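You operate a simulated robot arm through the tools that you are given. There is no shell and no other tool. Be economical: measure what you need, move in short steps, check, and stop when the job is done.

You are at the controls of a simulated robot arm. One attempt, no reset.

Task
Put the folded blue sock and the white socks in the summer basket.

Only the result counts: the job must be done as asked and must still hold three seconds after the hand-in. Knocking over, shifting, dropping, spilling or breaking anything else fails it.

Robot
A 6-joint arm with a two-finger parallel gripper, fixed in place. Base frame: the origin is at the foot of the arm, x ahead of it, y to its left, z up; the work surface is at about z = 560. Units: mm, degrees, N and s.
With the tool pointing down near the work surface it reaches from about 100 to 660 mm from the base axis. Its first joint turns from -66.0 to 66.0 degrees. Payload 2.45 kg.
Tool frame: the origin (TCP) lies between the finger pads and is the grasp point; the fingertips stand 24 mm ahead of it; z points along the fingers, y is the line along which they close. The gripper opens to 68 mm. The fingers are 17 mm wide and 10 mm thick; the gripper's body (40 by 70 mm) begins 41 mm behind the TCP.
Orientation is that of the tool frame in the base frame, as a unit quaternion [x, y, z, w]. With the fingers straight down and closing along the base's y, the tool's x points along the base's -x, its y along +y and its z along -z.

Tools
- The arm moves only by the tool servo_tool. Its argument "rows" is a list that holds one entry, the list of rows, each a list of 6 numbers: the shift along the base's x, y, z in mm, then the turn, a rotation vector about the base's x, y, z in degrees. In form: [[[x, y, z, ax, ay, az], ...]]. A call has 1 to 20 rows; each row shifts and turns the commanded pose from where the row before left it. "claw" is the gripper command, from -1 (shut) to 1 (fully open), values between in proportion, set as the call begins (left out, the last holds). Each row takes 0.2 s and may step no farther than 50 mm and 8.6 degrees from the row before; otherwise, or with a gripper value out of range, the whole call is refused. A pose out of reach is approached as far as the arm can. The call stops where the force on the tool passes 40 N (or 10 N more than at its start, if that is more) or the arm is blocked; 0.2 s more then pass. The fingers move at their own pace (about 108 mm/s each) and stop on an object; they squeeze with about 24 N. The grip force told is the motor's: it shows also when the fingers shut on nothing. Time passes only in rows, and 0.2 s behind the last, so rows that do not move let the fingers close. It gives the time, the measured TCP pose, the force on the tool (base axes), the opening and the grip force at its end, in the units of the frame above (readings bear some noise), and new pictures: "views" is both (left out), scene, wrist or none.
- Cameras (640 x 400 px; columns grow to the right, rows downward): "scene" is fixed at [168.5, 438.9, 1442]; the picture's right is [-0.57, -0.82, 0.00], its down [-0.70, 0.49, -0.53] and it looks along [0.43, -0.30, -0.85] (base axes); focal length 312 px, centre (320, 200). "wrist" rides on the gripper at [84, 11, -75] in the tool frame; the picture's right is [-0.13, 0.99, 0.00], its down [-0.60, -0.08, -0.79] and it looks along [-0.79, -0.10, 0.61] (tool axes); focal length 251 px, centre (320, 200). There is no depth. A picture from a camera that has moved, and an enlarged one, comes with that camera's place and axes in the base frame and with its lens. The place of the scene camera against the robot may be out by one fixed shift of up to 12 mm in any direction.
- close_up(camera, box): a new picture of the part [left, top, right, bottom] of that camera's present view, enlarged. The clock stands still meanwhile.
- hand_in(): hands the job in; it is judged then, once.

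Work in short steps. Places have to be worked out from the pictures, the camera data and where the tool is seen: move nearer, look again, correct. Check each grasp and each placing, and mend what went wrong. You have 90 turns and 170 pictures in all, those below and enlarged ones among them. Open the gripper and draw the arm clear of the work before you hand the job in, unless the task says otherwise; then end with one line.

The tools are called after "Emit:" as name(argument=value, ...) on one line, values as JSON. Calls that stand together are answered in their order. servo_tool: Moves the arm, as the interface text tells. Its arguments: {"type":"object","properties":{"rows":{"type":"array","items":{"type":"array","items":{"type":"array","items":{"type":"number"}}}},"claw":{"type":"number"},"views":{"type":"string","enum":["both","scene","wrist","none"]}},"required":["rows"]} The other tools are called the same way: close_up (camera, box) takes an enlarged picture of a part of a camera's view; hand_in () hands the job in.

At the start:

```text
clock: 0.0
eef_pos: [434.9, 14.6, 851.7]
orientation: [0.001, 1.0, -0.001, 0.0]
ft_force: [0.3, -0.4, 0.2]
grip_width: 68.1
finger_force: 0.0
```

scene: 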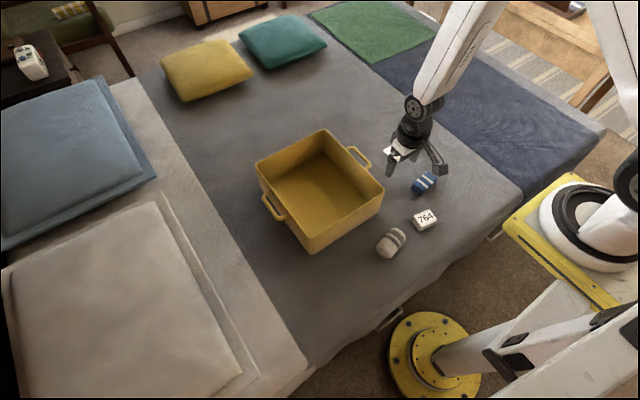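
wrist: 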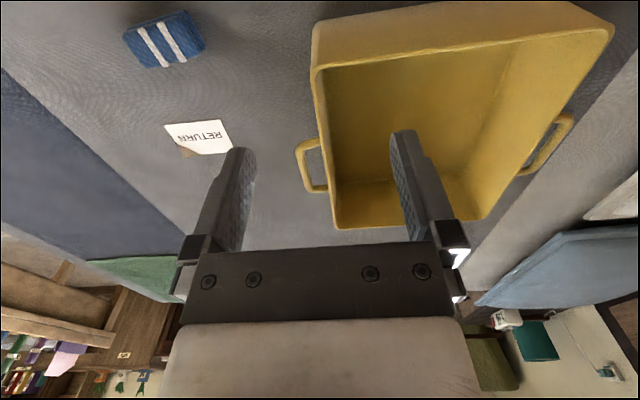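

The scene shows one yellow basket, a blue striped bundle, a white/grey bundle, a "764" block and a "RETURN" card. I'll enlarge both views to identify them.

Emit:
close_up(camera="scene", box=[360, 140, 480, 270])

Emit:
close_up(camera="scene", box=[240, 110, 400, 270])

Emit:
close_up(camera="wrist", box=[100, 0, 340, 170])

```text
3.08 times, centred on (420, 205) of scene
camera zoom: at [168.5, 438.9, 1442.0], right [-0.57, -0.82, 0.0], down [-0.7, 0.49, -0.53], along [0.43, -0.3, -0.85], focal length 959 px, centre (12, 185)
```

zoom: 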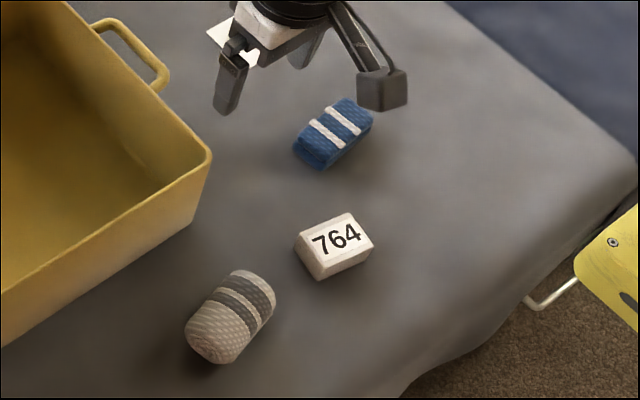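

```text
2.50 times, centred on (320, 190) of scene
camera zoom: at [168.5, 438.9, 1442.0], right [-0.57, -0.82, 0.0], down [-0.7, 0.49, -0.53], along [0.43, -0.3, -0.85], focal length 779 px, centre (320, 225)
```

zoom: 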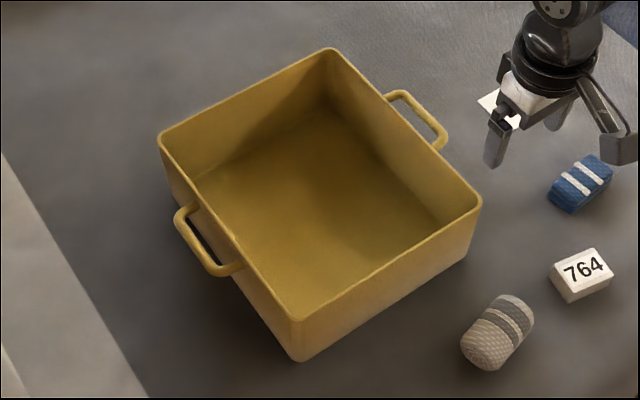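

```text
2.35 times, centred on (220, 85) of wrist
camera zoom: at [351.7, 25.2, 926.3], right [0.13, 0.99, 0.0], down [0.6, -0.08, 0.79], along [0.79, -0.1, -0.61], focal length 592 px, centre (555, 471)
```

zoom: 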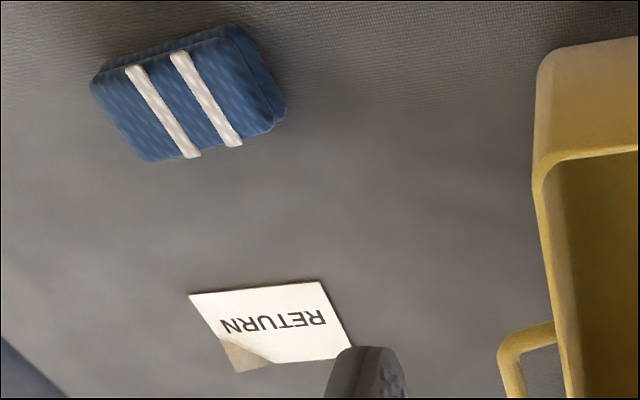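

Blue sock estimated near (455,-185), white socks near (351,59), basket inner about x 470–770, y 5–265, rim z≈674. I'll move above and short of the blue sock for a better look.

Emit:
servo_tool(rows=[[[0, -40, 0, 0, 0, 0], [0, -40, 0, 0, 0, 0], [5, -40, -20, 0, 0, 0], [5, -40, -40, 0, 0, 0], [5, -40, -40, 0, 0, 0], [0, 0, -30, 0, 0, 0], [0, 0, 0, 0, 0, 0]]], claw=1)

```text
refused: row 4 steps farther than a row can; nothing moved
```

A row exceeded 50 mm, so I'll split it into smaller steps.

Emit:
servo_tool(rows=[[[0, -40, 0, 0, 0, 0], [0, -40, 0, 0, 0, 0], [5, -40, -20, 0, 0, 0], [5, -40, -25, 0, 0, 0], [5, -40, -25, 0, 0, 0], [0, 0, -35, 0, 0, 0], [0, 0, -25, 0, 0, 0], [0, 0, 0, 0, 0, 0]]], claw=1)

```text
clock: 1.8
eef_pos: [450.3, -184.0, 720.9]
orientation: [0.0, 1.0, 0.001, -0.001]
ft_force: [0.9, -0.6, -0.1]
grip_width: 68.0
finger_force: 0.1
camera wrist: at [366.2, -172.6, 795.5], right [0.13, 0.99, 0.0], down [0.6, -0.08, 0.79], along [0.79, -0.1, -0.61], focal length 251 px, centre (320, 200)
```

scene: 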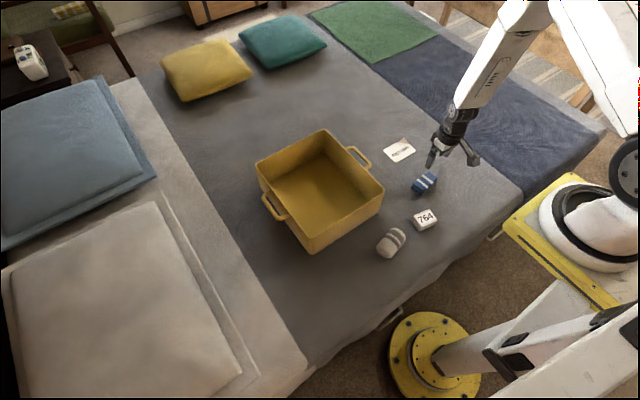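
wrist: 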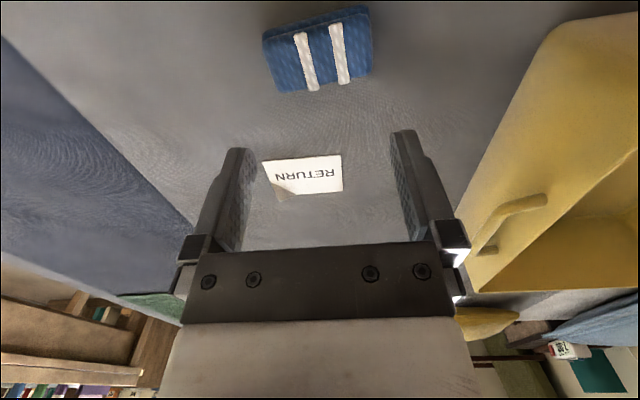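

The blue sock is about 44 mm (x) by 80 mm (y), centred near (455,-184) and tilted about 7°. I'll turn the gripper −83° so that it closes across the narrow side.

Emit:
servo_tool(rows=[[[0, 0, 0, 0, 0, -8.3], [0, 0, 0, 0, 0, -8.3], [0, 0, 0, 0, 0, -8.3], [0, 0, 0, 0, 0, -8.3], [0, 0, 0, 0, 0, -8.3], [0, 0, 0, 0, 0, -8.3], [0, 0, 0, 0, 0, -8.3], [0, 0, 0, 0, 0, -8.3], [0, 0, 0, 0, 0, -8.3], [5, 0, -20, 0, 0, -8.3], [0, 0, -30, 0, 0, 0], [0, 0, 0, 0, 0, 0]]])

```text
clock: 4.4
eef_pos: [455.4, -183.8, 669.4]
orientation: [0.662, 0.749, 0.0, 0.0]
ft_force: [0.5, 0.1, 0.4]
grip_width: 67.9
finger_force: 0.0
camera wrist: at [455.9, -99.6, 744.5], right [1.0, -0.01, 0.0], down [0.0, -0.61, 0.79], along [-0.01, -0.79, -0.61], focal length 251 px, centre (320, 200)
```

scene: 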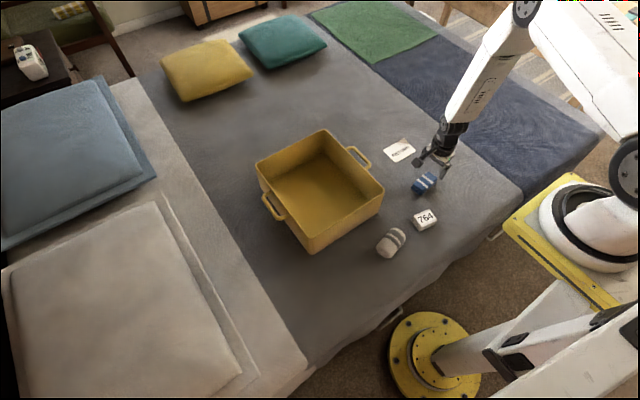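
wrist: 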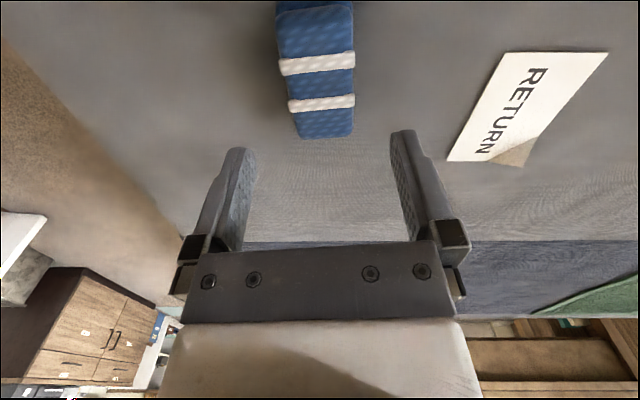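

The sock sits centred between the fingers near (455,-182) and is well aligned. I'll descend to TCP z≈588 (tips at about 564) with the gripper open.

Emit:
servo_tool(rows=[[[0, 1, -30, 0, 0, 0], [0, 0, -25, 0, 0, 0], [0, 0, -15, 0, 0, 0], [0, 0, -10, 0, 0, 0], [0, 0, 0, 0, 0, 0]]], claw=1)

```text
clock: 5.6
eef_pos: [457.8, -185.5, 590.7]
orientation: [0.663, 0.749, 0.0, -0.001]
ft_force: [0.2, -0.6, -0.6]
grip_width: 67.9
finger_force: 0.1
camera wrist: at [456.7, -100.6, 665.4], right [1.0, -0.01, 0.0], down [0.0, -0.61, 0.79], along [-0.01, -0.79, -0.61], focal length 251 px, centre (320, 200)
```

scene: 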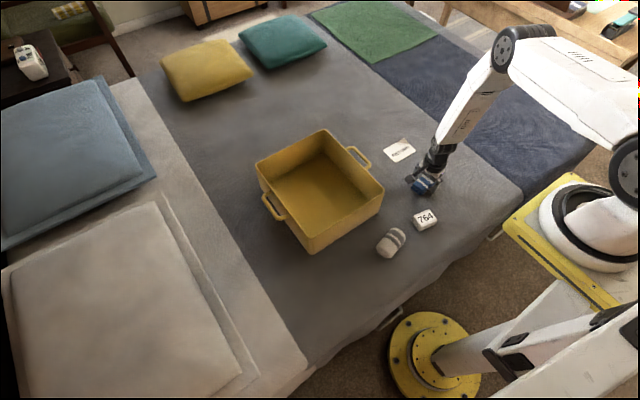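
wrist: 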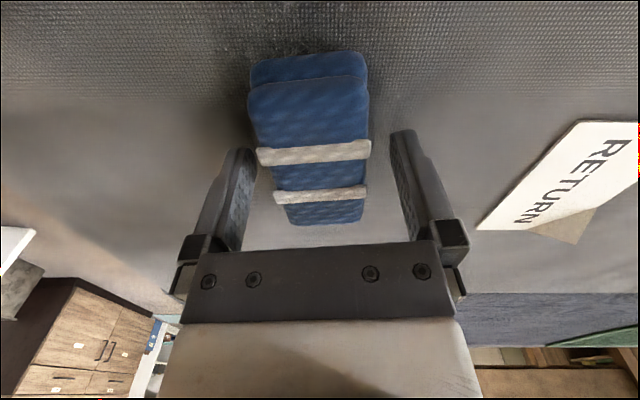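

The sock lies between the fingers, with its middle about 6 mm towards +y. I'll nudge that way, close, and lift slightly.

Emit:
servo_tool(rows=[[[-1, 6, -2, 0, 0, 0], [0, 0, 0, 0, 0, 0]]], views="none")

Emit:
servo_tool(rows=[[[0, 0, 0, 0, 0, 0], [0, 0, 0, 0, 0, 0], [0, 0, 0, 0, 0, 0], [0, 0, 0, 0, 0, 0], [0, 0, 10, 0, 0, 0], [0, 0, 20, 0, 0, 0], [0, 0, 30, 0, 0, 0], [0, 0, 0, 0, 0, 0]]], claw=-1)

```text
clock: 6.2
eef_pos: [453.8, -178.5, 590.4]
orientation: [0.662, 0.749, 0.0, 0.0]
ft_force: [-0.2, 0.1, 0.3]
grip_width: 68.1
finger_force: 0.0
```

```text
clock: 8.0
eef_pos: [453.0, -179.1, 651.0]
orientation: [0.661, 0.75, 0.0, 0.0]
ft_force: [-0.2, 0.3, -1.1]
grip_width: 45.4
finger_force: 24.5
camera wrist: at [453.9, -95.2, 725.3], right [1.0, -0.01, 0.0], down [0.0, -0.61, 0.79], along [-0.01, -0.79, -0.61], focal length 251 px, centre (320, 200)
```

scene: 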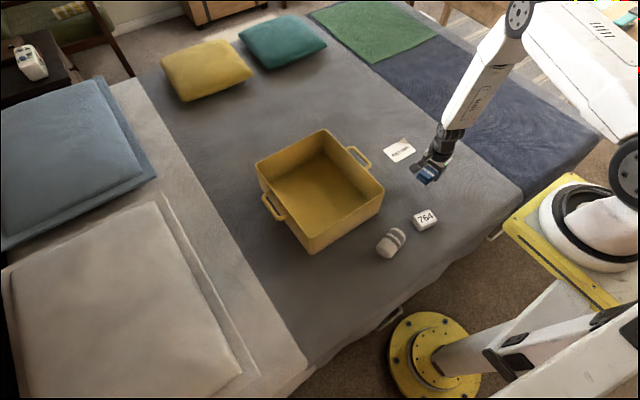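
wrist: 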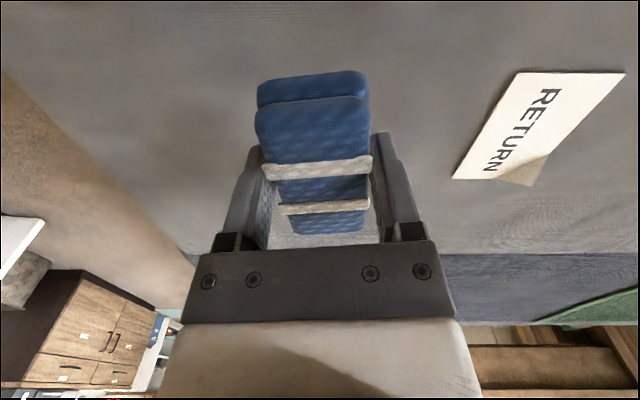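

Blue sock is held (opening 45 mm, 24 N). I'll lift well above the rim and travel over the basket to about (573, 78).

Emit:
servo_tool(rows=[[[0, 0, 40, 0, 0, 0], [0, 0, 40, 0, 0, 0], [0, 0, 40, 0, 0, 0], [20, 38, 0, 0, 0, 0], [20, 38, 0, 0, 0, 0], [20, 38, 0, 0, 0, 0], [20, 38, 0, 0, 0, 0], [20, 38, 0, 0, 0, 0], [20, 38, 0, 0, 0, 0], [0, 29, 0, 0, 0, 0], [0, 0, 0, 0, 0, 0]]])

```text
clock: 10.4
eef_pos: [573.5, 77.1, 770.9]
orientation: [0.663, 0.749, -0.001, 0.0]
ft_force: [0.4, 0.0, -1.5]
grip_width: 45.4
finger_force: 23.8
camera wrist: at [574.6, 161.7, 845.2], right [1.0, -0.01, 0.0], down [0.0, -0.61, 0.79], along [-0.01, -0.79, -0.61], focal length 251 px, centre (320, 200)
```

scene: 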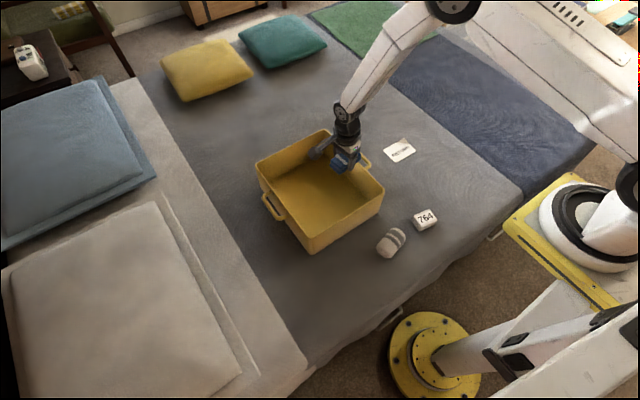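
wrist: 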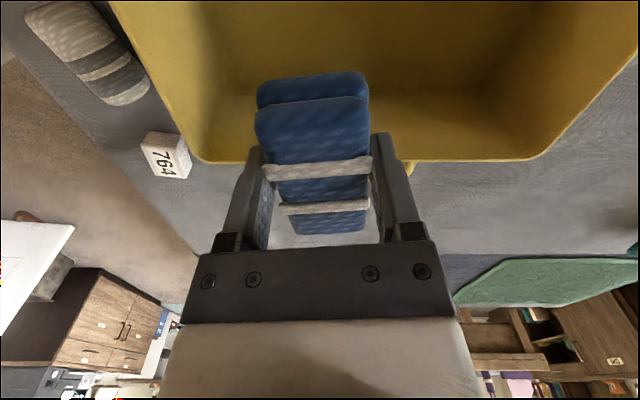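

Wrist view confirms the basket's −y rim at y≈0 and its near wall at x≈465, so (573,77) is well inside. I'll lower to z≈602.

Emit:
servo_tool(rows=[[[0, 3, -40, 0, 0, 0], [0, 0, -40, 0, 0, 0], [0, 0, -40, 0, 0, 0], [0, 0, -25, 0, 0, 0], [0, 0, -15, 0, 0, 0], [0, 0, -8, 0, 0, 0], [0, 0, 0, 0, 0, 0]]])

```text
clock: 12.0
eef_pos: [574.5, 79.9, 601.9]
orientation: [0.662, 0.749, -0.001, 0.0]
ft_force: [0.7, -0.2, -0.4]
grip_width: 45.3
finger_force: 24.0
camera wrist: at [574.8, 164.9, 676.8], right [1.0, -0.01, 0.0], down [0.0, -0.61, 0.79], along [-0.01, -0.79, -0.61], focal length 251 px, centre (320, 200)
```

scene: 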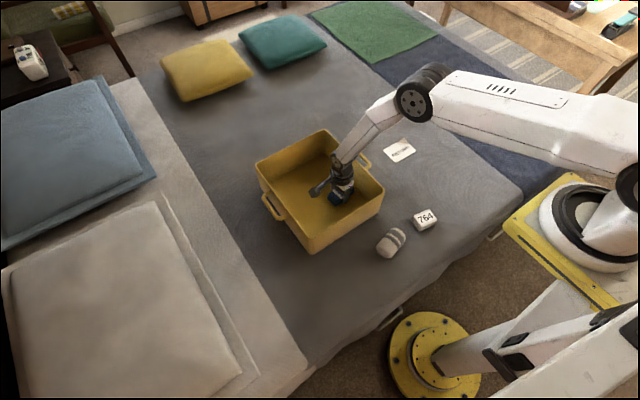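
wrist: 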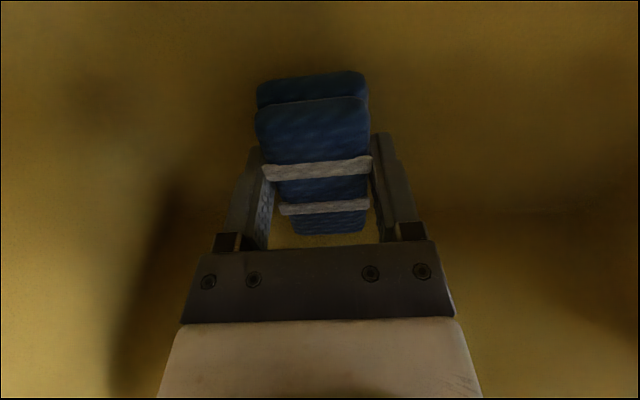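

The arm is free and the sock is just above the floor. I'll lower 8 mm more, pausing for contact, then release and rise.

Emit:
servo_tool(rows=[[[0, 0, -4, 0, 0, 0], [0, 0, -3, 0, 0, 0], [0, 0, 0, 0, 0, 0]]], views="none")

Emit:
servo_tool(rows=[[[0, 0, 0, 0, 0, 0], [0, 0, 0, 0, 0, 0], [0, 0, 0, 0, 0, 0], [0, 0, 30, 0, 0, 0], [0, 0, 40, 0, 0, 0], [0, 0, 40, 0, 0, 0], [0, 0, 40, 0, 0, 0], [0, 0, 20, 0, 0, 0], [0, 0, 0, 0, 0, 0]]], claw=1)

```text
clock: 12.8
eef_pos: [574.8, 80.9, 594.8]
orientation: [0.662, 0.75, 0.0, -0.001]
ft_force: [0.3, 0.0, -0.2]
grip_width: 44.9
finger_force: 24.0
```

```text
clock: 14.8
eef_pos: [573.8, 79.7, 766.1]
orientation: [0.662, 0.749, 0.0, 0.0]
ft_force: [-1.2, -0.5, -0.2]
grip_width: 67.5
finger_force: 0.1
camera wrist: at [574.2, 164.4, 839.8], right [1.0, -0.01, 0.0], down [0.0, -0.61, 0.79], along [-0.01, -0.79, -0.61], focal length 251 px, centre (320, 200)
```

scene: 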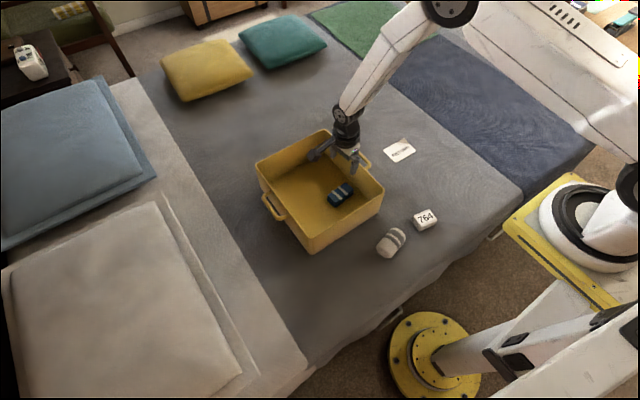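
wrist: 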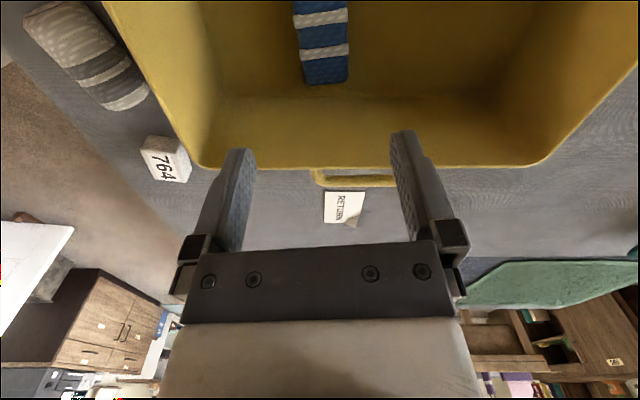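

The blue sock rests in the basket. White socks are near (350,60), long axis roughly (-0.4,0.92), so I'll move over them and turn +16°.

Emit:
servo_tool(rows=[[[-40, 0, 0, 0, 0, 0], [-40, 0, 0, 0, 0, 0], [-40, 0, 0, 0, 0, 0], [-40, -5, 0, 0, 0, 8], [-40, -5, 0, 0, 0, 8], [-22, -10, 0, 0, 0, 0], [0, 0, -40, 0, 0, 0], [0, 0, -40, 0, 0, 0], [0, 0, 0, 0, 0, 0]]])

```text
clock: 16.8
eef_pos: [351.7, 63.3, 685.9]
orientation: [0.552, 0.834, 0.0, 0.0]
ft_force: [0.5, 0.5, -0.2]
grip_width: 68.0
finger_force: 0.0
camera wrist: at [329.2, 144.3, 759.9], right [0.96, 0.27, 0.0], down [0.16, -0.59, 0.79], along [0.21, -0.76, -0.61], focal length 251 px, centre (320, 200)
```

scene: 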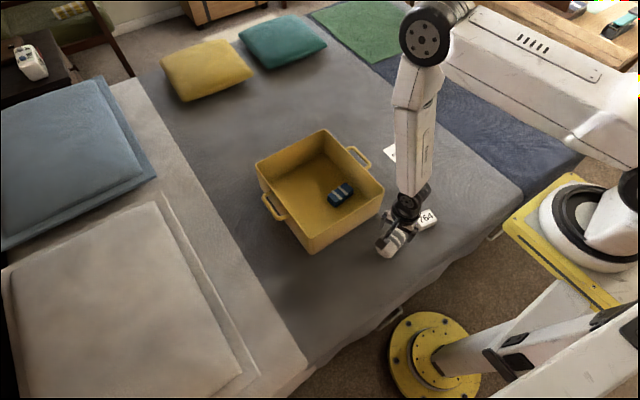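
wrist: 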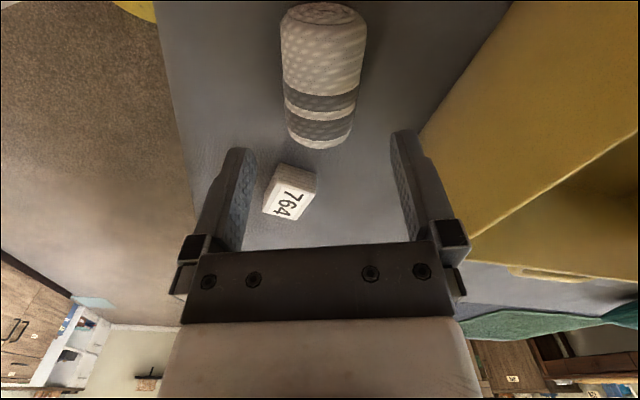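

The white sock looks ~58 mm wide, tight within 68 mm; its axis is tilted ~13–14°, so I'll turn −9°, shift to about (356,56), lower to z≈656, and re-check alignment.

Emit:
servo_tool(rows=[[[2, -3, 0, 0, 0, -4.5], [2, -4, 0, 0, 0, -4.5], [0, 0, -15, 0, 0, 0], [0, 0, -15, 0, 0, 0], [0, 0, 0, 0, 0, 0]]])

Emit:
close_up(camera="scene", box=[350, 190, 450, 270])

```text
clock: 18.0
eef_pos: [355.4, 54.9, 656.8]
orientation: [0.615, 0.788, 0.0, 0.0]
ft_force: [0.4, 0.1, 0.1]
grip_width: 68.2
finger_force: 0.1
camera wrist: at [347.4, 138.3, 731.3], right [0.99, 0.12, 0.0], down [0.07, -0.6, 0.79], along [0.09, -0.79, -0.61], focal length 251 px, centre (320, 200)
```

scene: 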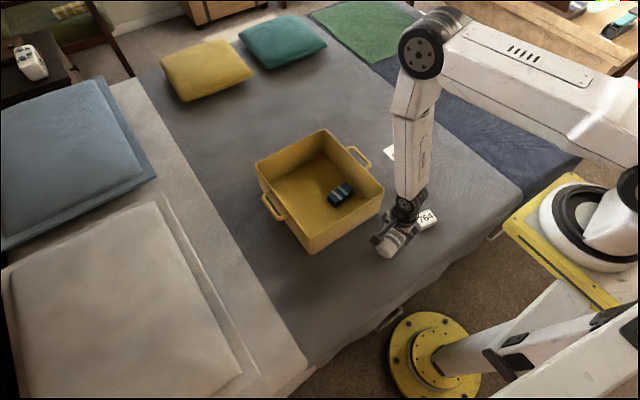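
wrist: 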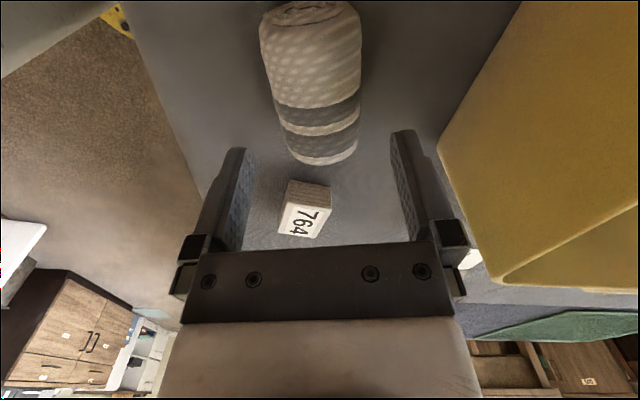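

```text
5.00 times, centred on (400, 230) of scene
camera zoom: at [168.5, 438.9, 1442.0], right [-0.57, -0.82, 0.0], down [-0.7, 0.49, -0.53], along [0.43, -0.3, -0.85], focal length 1558 px, centre (-80, 50)
```

zoom: 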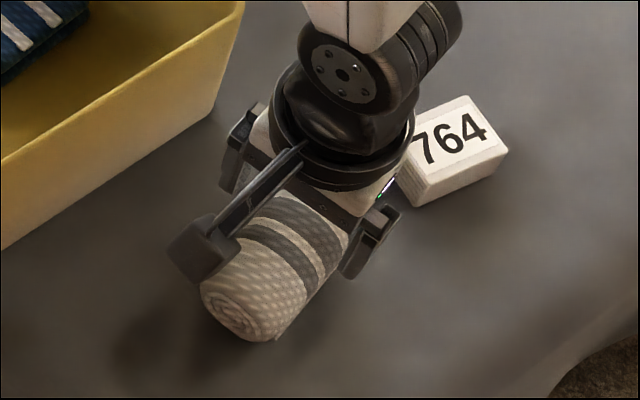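

Axis tilt ≈13°, gripper at 14°, and the centre is within ~1 mm of (355,52). I'll lower to z≈620 with a slight y correction and check.

Emit:
servo_tool(rows=[[[-0.5, -2, -15, 0, 0, 0], [0, 0, -12, 0, 0, 0], [0, 0, -10, 0, 0, 0], [0, 0, 0, 0, 0, 0]]], views="wrist")

```text
clock: 19.0
eef_pos: [356.8, 52.7, 618.6]
orientation: [0.615, 0.789, 0.001, -0.001]
ft_force: [-0.9, 0.0, 1.1]
grip_width: 68.1
finger_force: 0.0
camera wrist: at [347.7, 136.6, 693.2], right [0.99, 0.12, 0.0], down [0.07, -0.6, 0.79], along [0.09, -0.79, -0.61], focal length 251 px, centre (320, 200)
```

wrist: 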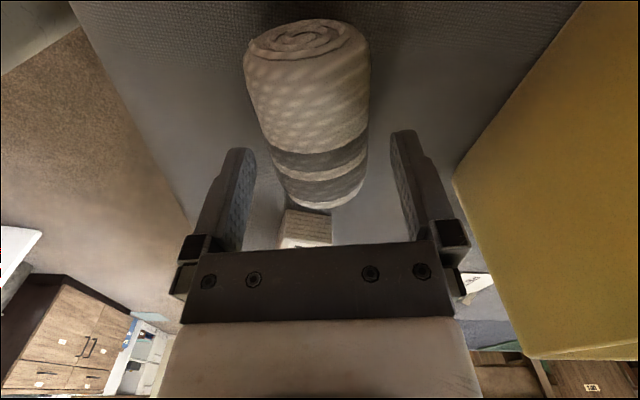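

Alignment is good; perhaps 1.5 mm towards −x is better. I'll descend to z≈592 and close if there's no force.

Emit:
servo_tool(rows=[[[-1.5, 0, 0, 0, 0, 0], [0, 0, -10, 0, 0, 0], [0, 0, -10, 0, 0, 0], [0, 0, -6, 0, 0, 0], [0, 0, 0, 0, 0, 0]]], views="wrist")

```text
clock: 20.2
eef_pos: [355.9, 53.0, 591.7]
orientation: [0.615, 0.788, 0.0, 0.0]
ft_force: [0.4, -0.5, 0.2]
grip_width: 68.0
finger_force: 0.0
camera wrist: at [346.6, 136.6, 665.6], right [0.99, 0.12, 0.0], down [0.07, -0.61, 0.79], along [0.09, -0.79, -0.61], focal length 251 px, centre (320, 200)
```

wrist: 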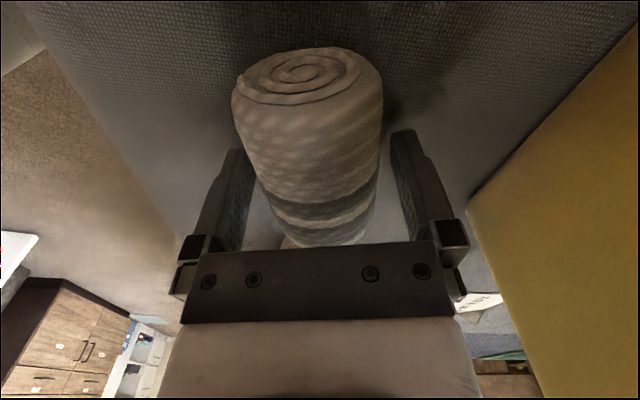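

The fingers straddle the roll with no contact force. Closing and lifting slightly.

Emit:
servo_tool(rows=[[[0, 0, 0, 0, 0, 0], [0, 0, 0, 0, 0, 0], [0, 0, 0, 0, 0, 0], [0, 0, 10, 0, 0, 0], [0, 0, 20, 0, 0, 0], [0, 0, 30, 0, 0, 0], [0, 0, 0, 0, 0, 0]]], claw=-1)

```text
clock: 21.8
eef_pos: [355.1, 51.5, 651.9]
orientation: [0.615, 0.789, 0.001, 0.0]
ft_force: [-1.0, 0.0, -0.3]
grip_width: 50.8
finger_force: 24.0
camera wrist: at [346.0, 134.9, 725.9], right [0.99, 0.12, 0.0], down [0.07, -0.61, 0.79], along [0.09, -0.79, -0.61], focal length 251 px, centre (320, 200)
```

scene: 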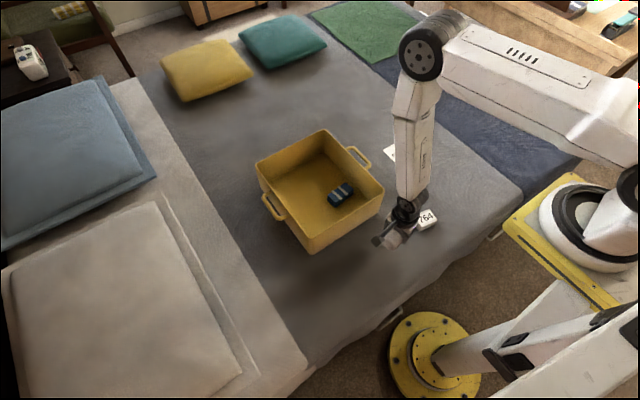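
wrist: 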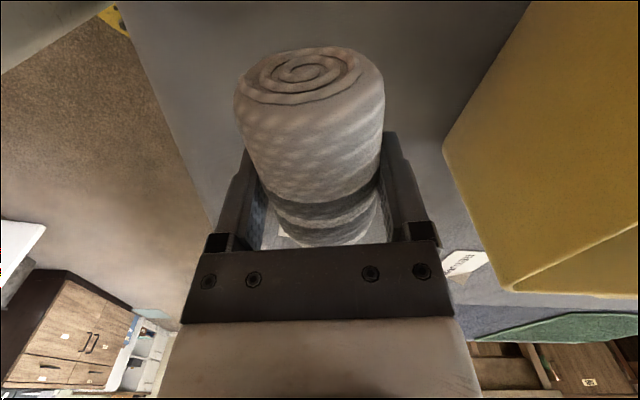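

White roll is held (50.8 mm, 24 N). I'll lift to z≈770, move to about (590,180) and rotate +76° so the roll lies along x, clear of the blue sock and with the wrist camera inside the walls.

Emit:
servo_tool(rows=[[[0, 0, 40, 0, 0, 0], [0, 0, 40, 0, 0, 0], [0, 0, 40, 0, 0, 0], [24, 13, 0, 0, 0, 8.4], [24, 13, 0, 0, 0, 8.4], [24, 13, 0, 0, 0, 8.4], [24, 13, 0, 0, 0, 8.4], [24, 13, 0, 0, 0, 8.4], [24, 13, 0, 0, 0, 8.4], [24, 13, 0, 0, 0, 8.4], [24, 13, 0, 0, 0, 8.4], [24, 13, 0, 0, 0, 8.4], [19, 11, 0, 0, 0, 0], [0, 0, 0, 0, 0, 0]]])

```text
clock: 24.8
eef_pos: [590.6, 181.7, 770.0]
orientation: [0.003, 1.0, 0.0, 0.001]
ft_force: [-0.4, 0.1, -0.2]
grip_width: 50.9
finger_force: 23.8
camera wrist: at [506.6, 192.7, 845.5], right [0.13, 0.99, 0.0], down [0.6, -0.08, 0.79], along [0.79, -0.11, -0.61], focal length 251 px, centre (320, 200)
```

scene: 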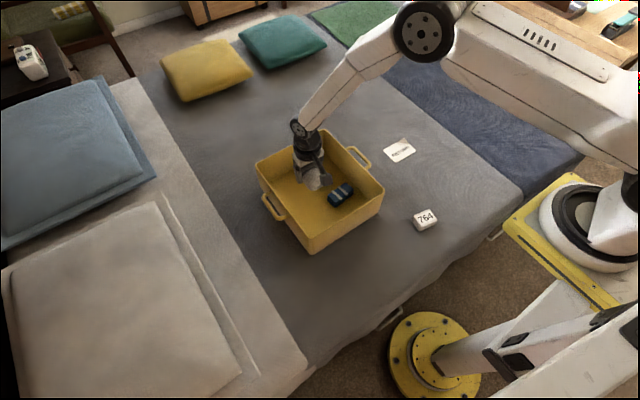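
wrist: 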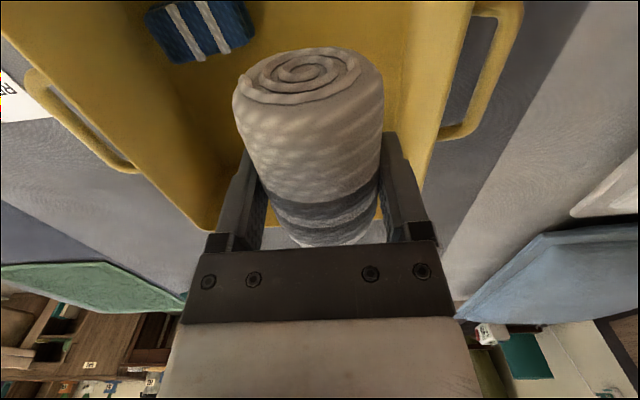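

The +y wall is at y≈268 and the blue sock ends at y≈120, so (590,180) is clear. Lowering to z≈603.

Emit:
servo_tool(rows=[[[0, 0, -40, 0, 0, 0], [0, 0, -40, 0, 0, 0], [0, 0, -40, 0, 0, 0], [0, 0, -25, 0, 0, 0], [0, 0, -15, 0, 0, 0], [0, 0, -6, 0, 0, 0], [0, 0, -4, 0, 0, 0], [0, 0, 0, 0, 0, 0]]])

```text
clock: 26.6
eef_pos: [589.4, 180.5, 601.0]
orientation: [0.003, 1.0, 0.0, 0.0]
ft_force: [0.0, -0.6, -1.2]
grip_width: 51.1
finger_force: 23.8
camera wrist: at [505.7, 192.0, 675.7], right [0.14, 0.99, 0.0], down [0.6, -0.08, 0.79], along [0.79, -0.11, -0.61], focal length 251 px, centre (320, 200)
```

scene: 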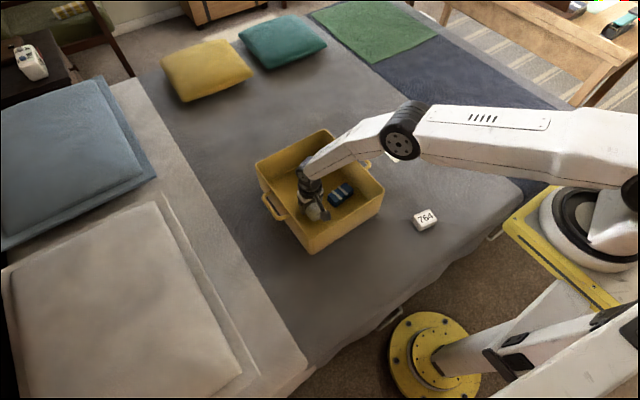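
wrist: 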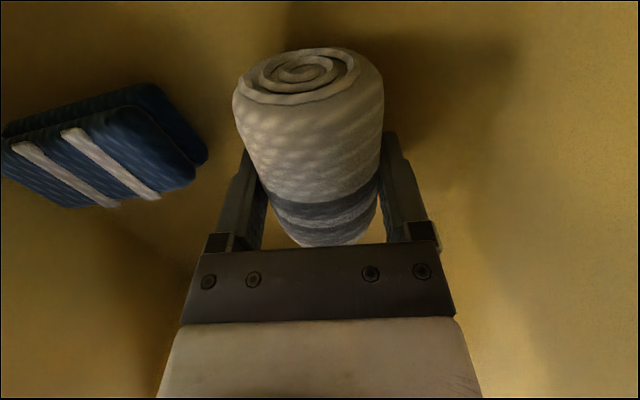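

No contact, and the roll is just above the floor. I'll lower 4 mm, release, then rise straight up.

Emit:
servo_tool(rows=[[[0, 0, -4, 0, 0, 0], [0, 0, 0, 0, 0, 0]]], views="none")

Emit:
servo_tool(rows=[[[0, 0, 0, 0, 0, 0], [0, 0, 0, 0, 0, 0], [0, 0, 0, 0, 0, 0], [0, 0, 20, 0, 0, 0], [0, 0, 40, 0, 0, 0], [0, 0, 40, 0, 0, 0], [0, 0, 40, 0, 0, 0], [0, 0, 40, 0, 0, 0], [0, 0, 40, 0, 0, 0], [-40, -20, 0, 0, 0, 0], [-40, -30, 0, 0, 0, 0], [-40, -30, 0, 0, 0, 0], [-40, -30, 0, 0, 0, 0], [0, 0, 0, 0, 0, 0]]], claw=1)

```text
clock: 27.2
eef_pos: [589.4, 180.6, 597.7]
orientation: [0.004, 1.0, 0.0, 0.0]
ft_force: [-0.1, 0.0, -0.9]
grip_width: 50.9
finger_force: 23.7
```

```text
clock: 30.2
eef_pos: [429.1, 71.2, 817.9]
orientation: [0.004, 1.0, 0.0, 0.0]
ft_force: [-0.2, -0.3, -0.7]
grip_width: 68.2
finger_force: 0.1
camera wrist: at [344.6, 81.6, 892.9], right [0.14, 0.99, 0.0], down [0.6, -0.08, 0.79], along [0.79, -0.11, -0.61], focal length 251 px, centre (320, 200)
```

scene: 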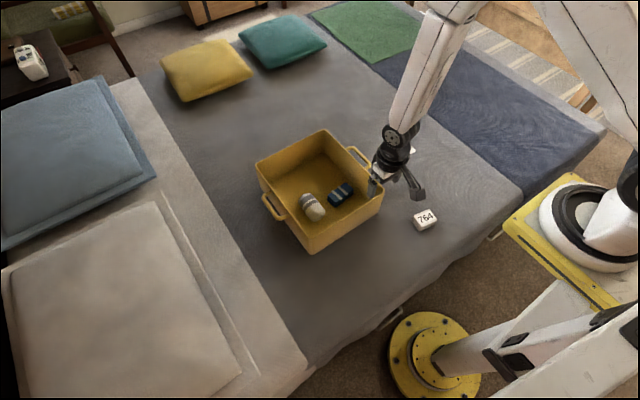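
wrist: 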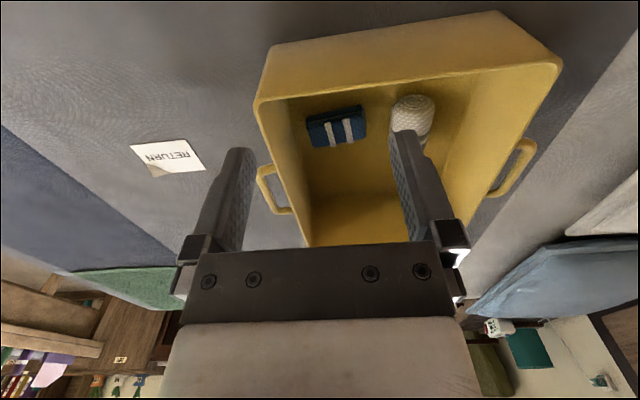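

Both socks lie in the only basket in view. The basket, block and card look unmoved, and the gripper is open and clear, so I'm handing in.

Emit:
hand_in()

```text
The job is handed in.
```

The folded blue sock and the white socks are in the yellow basket. It had no visible "summer" label, but it was the only basket in view; nothing else appears to have moved.
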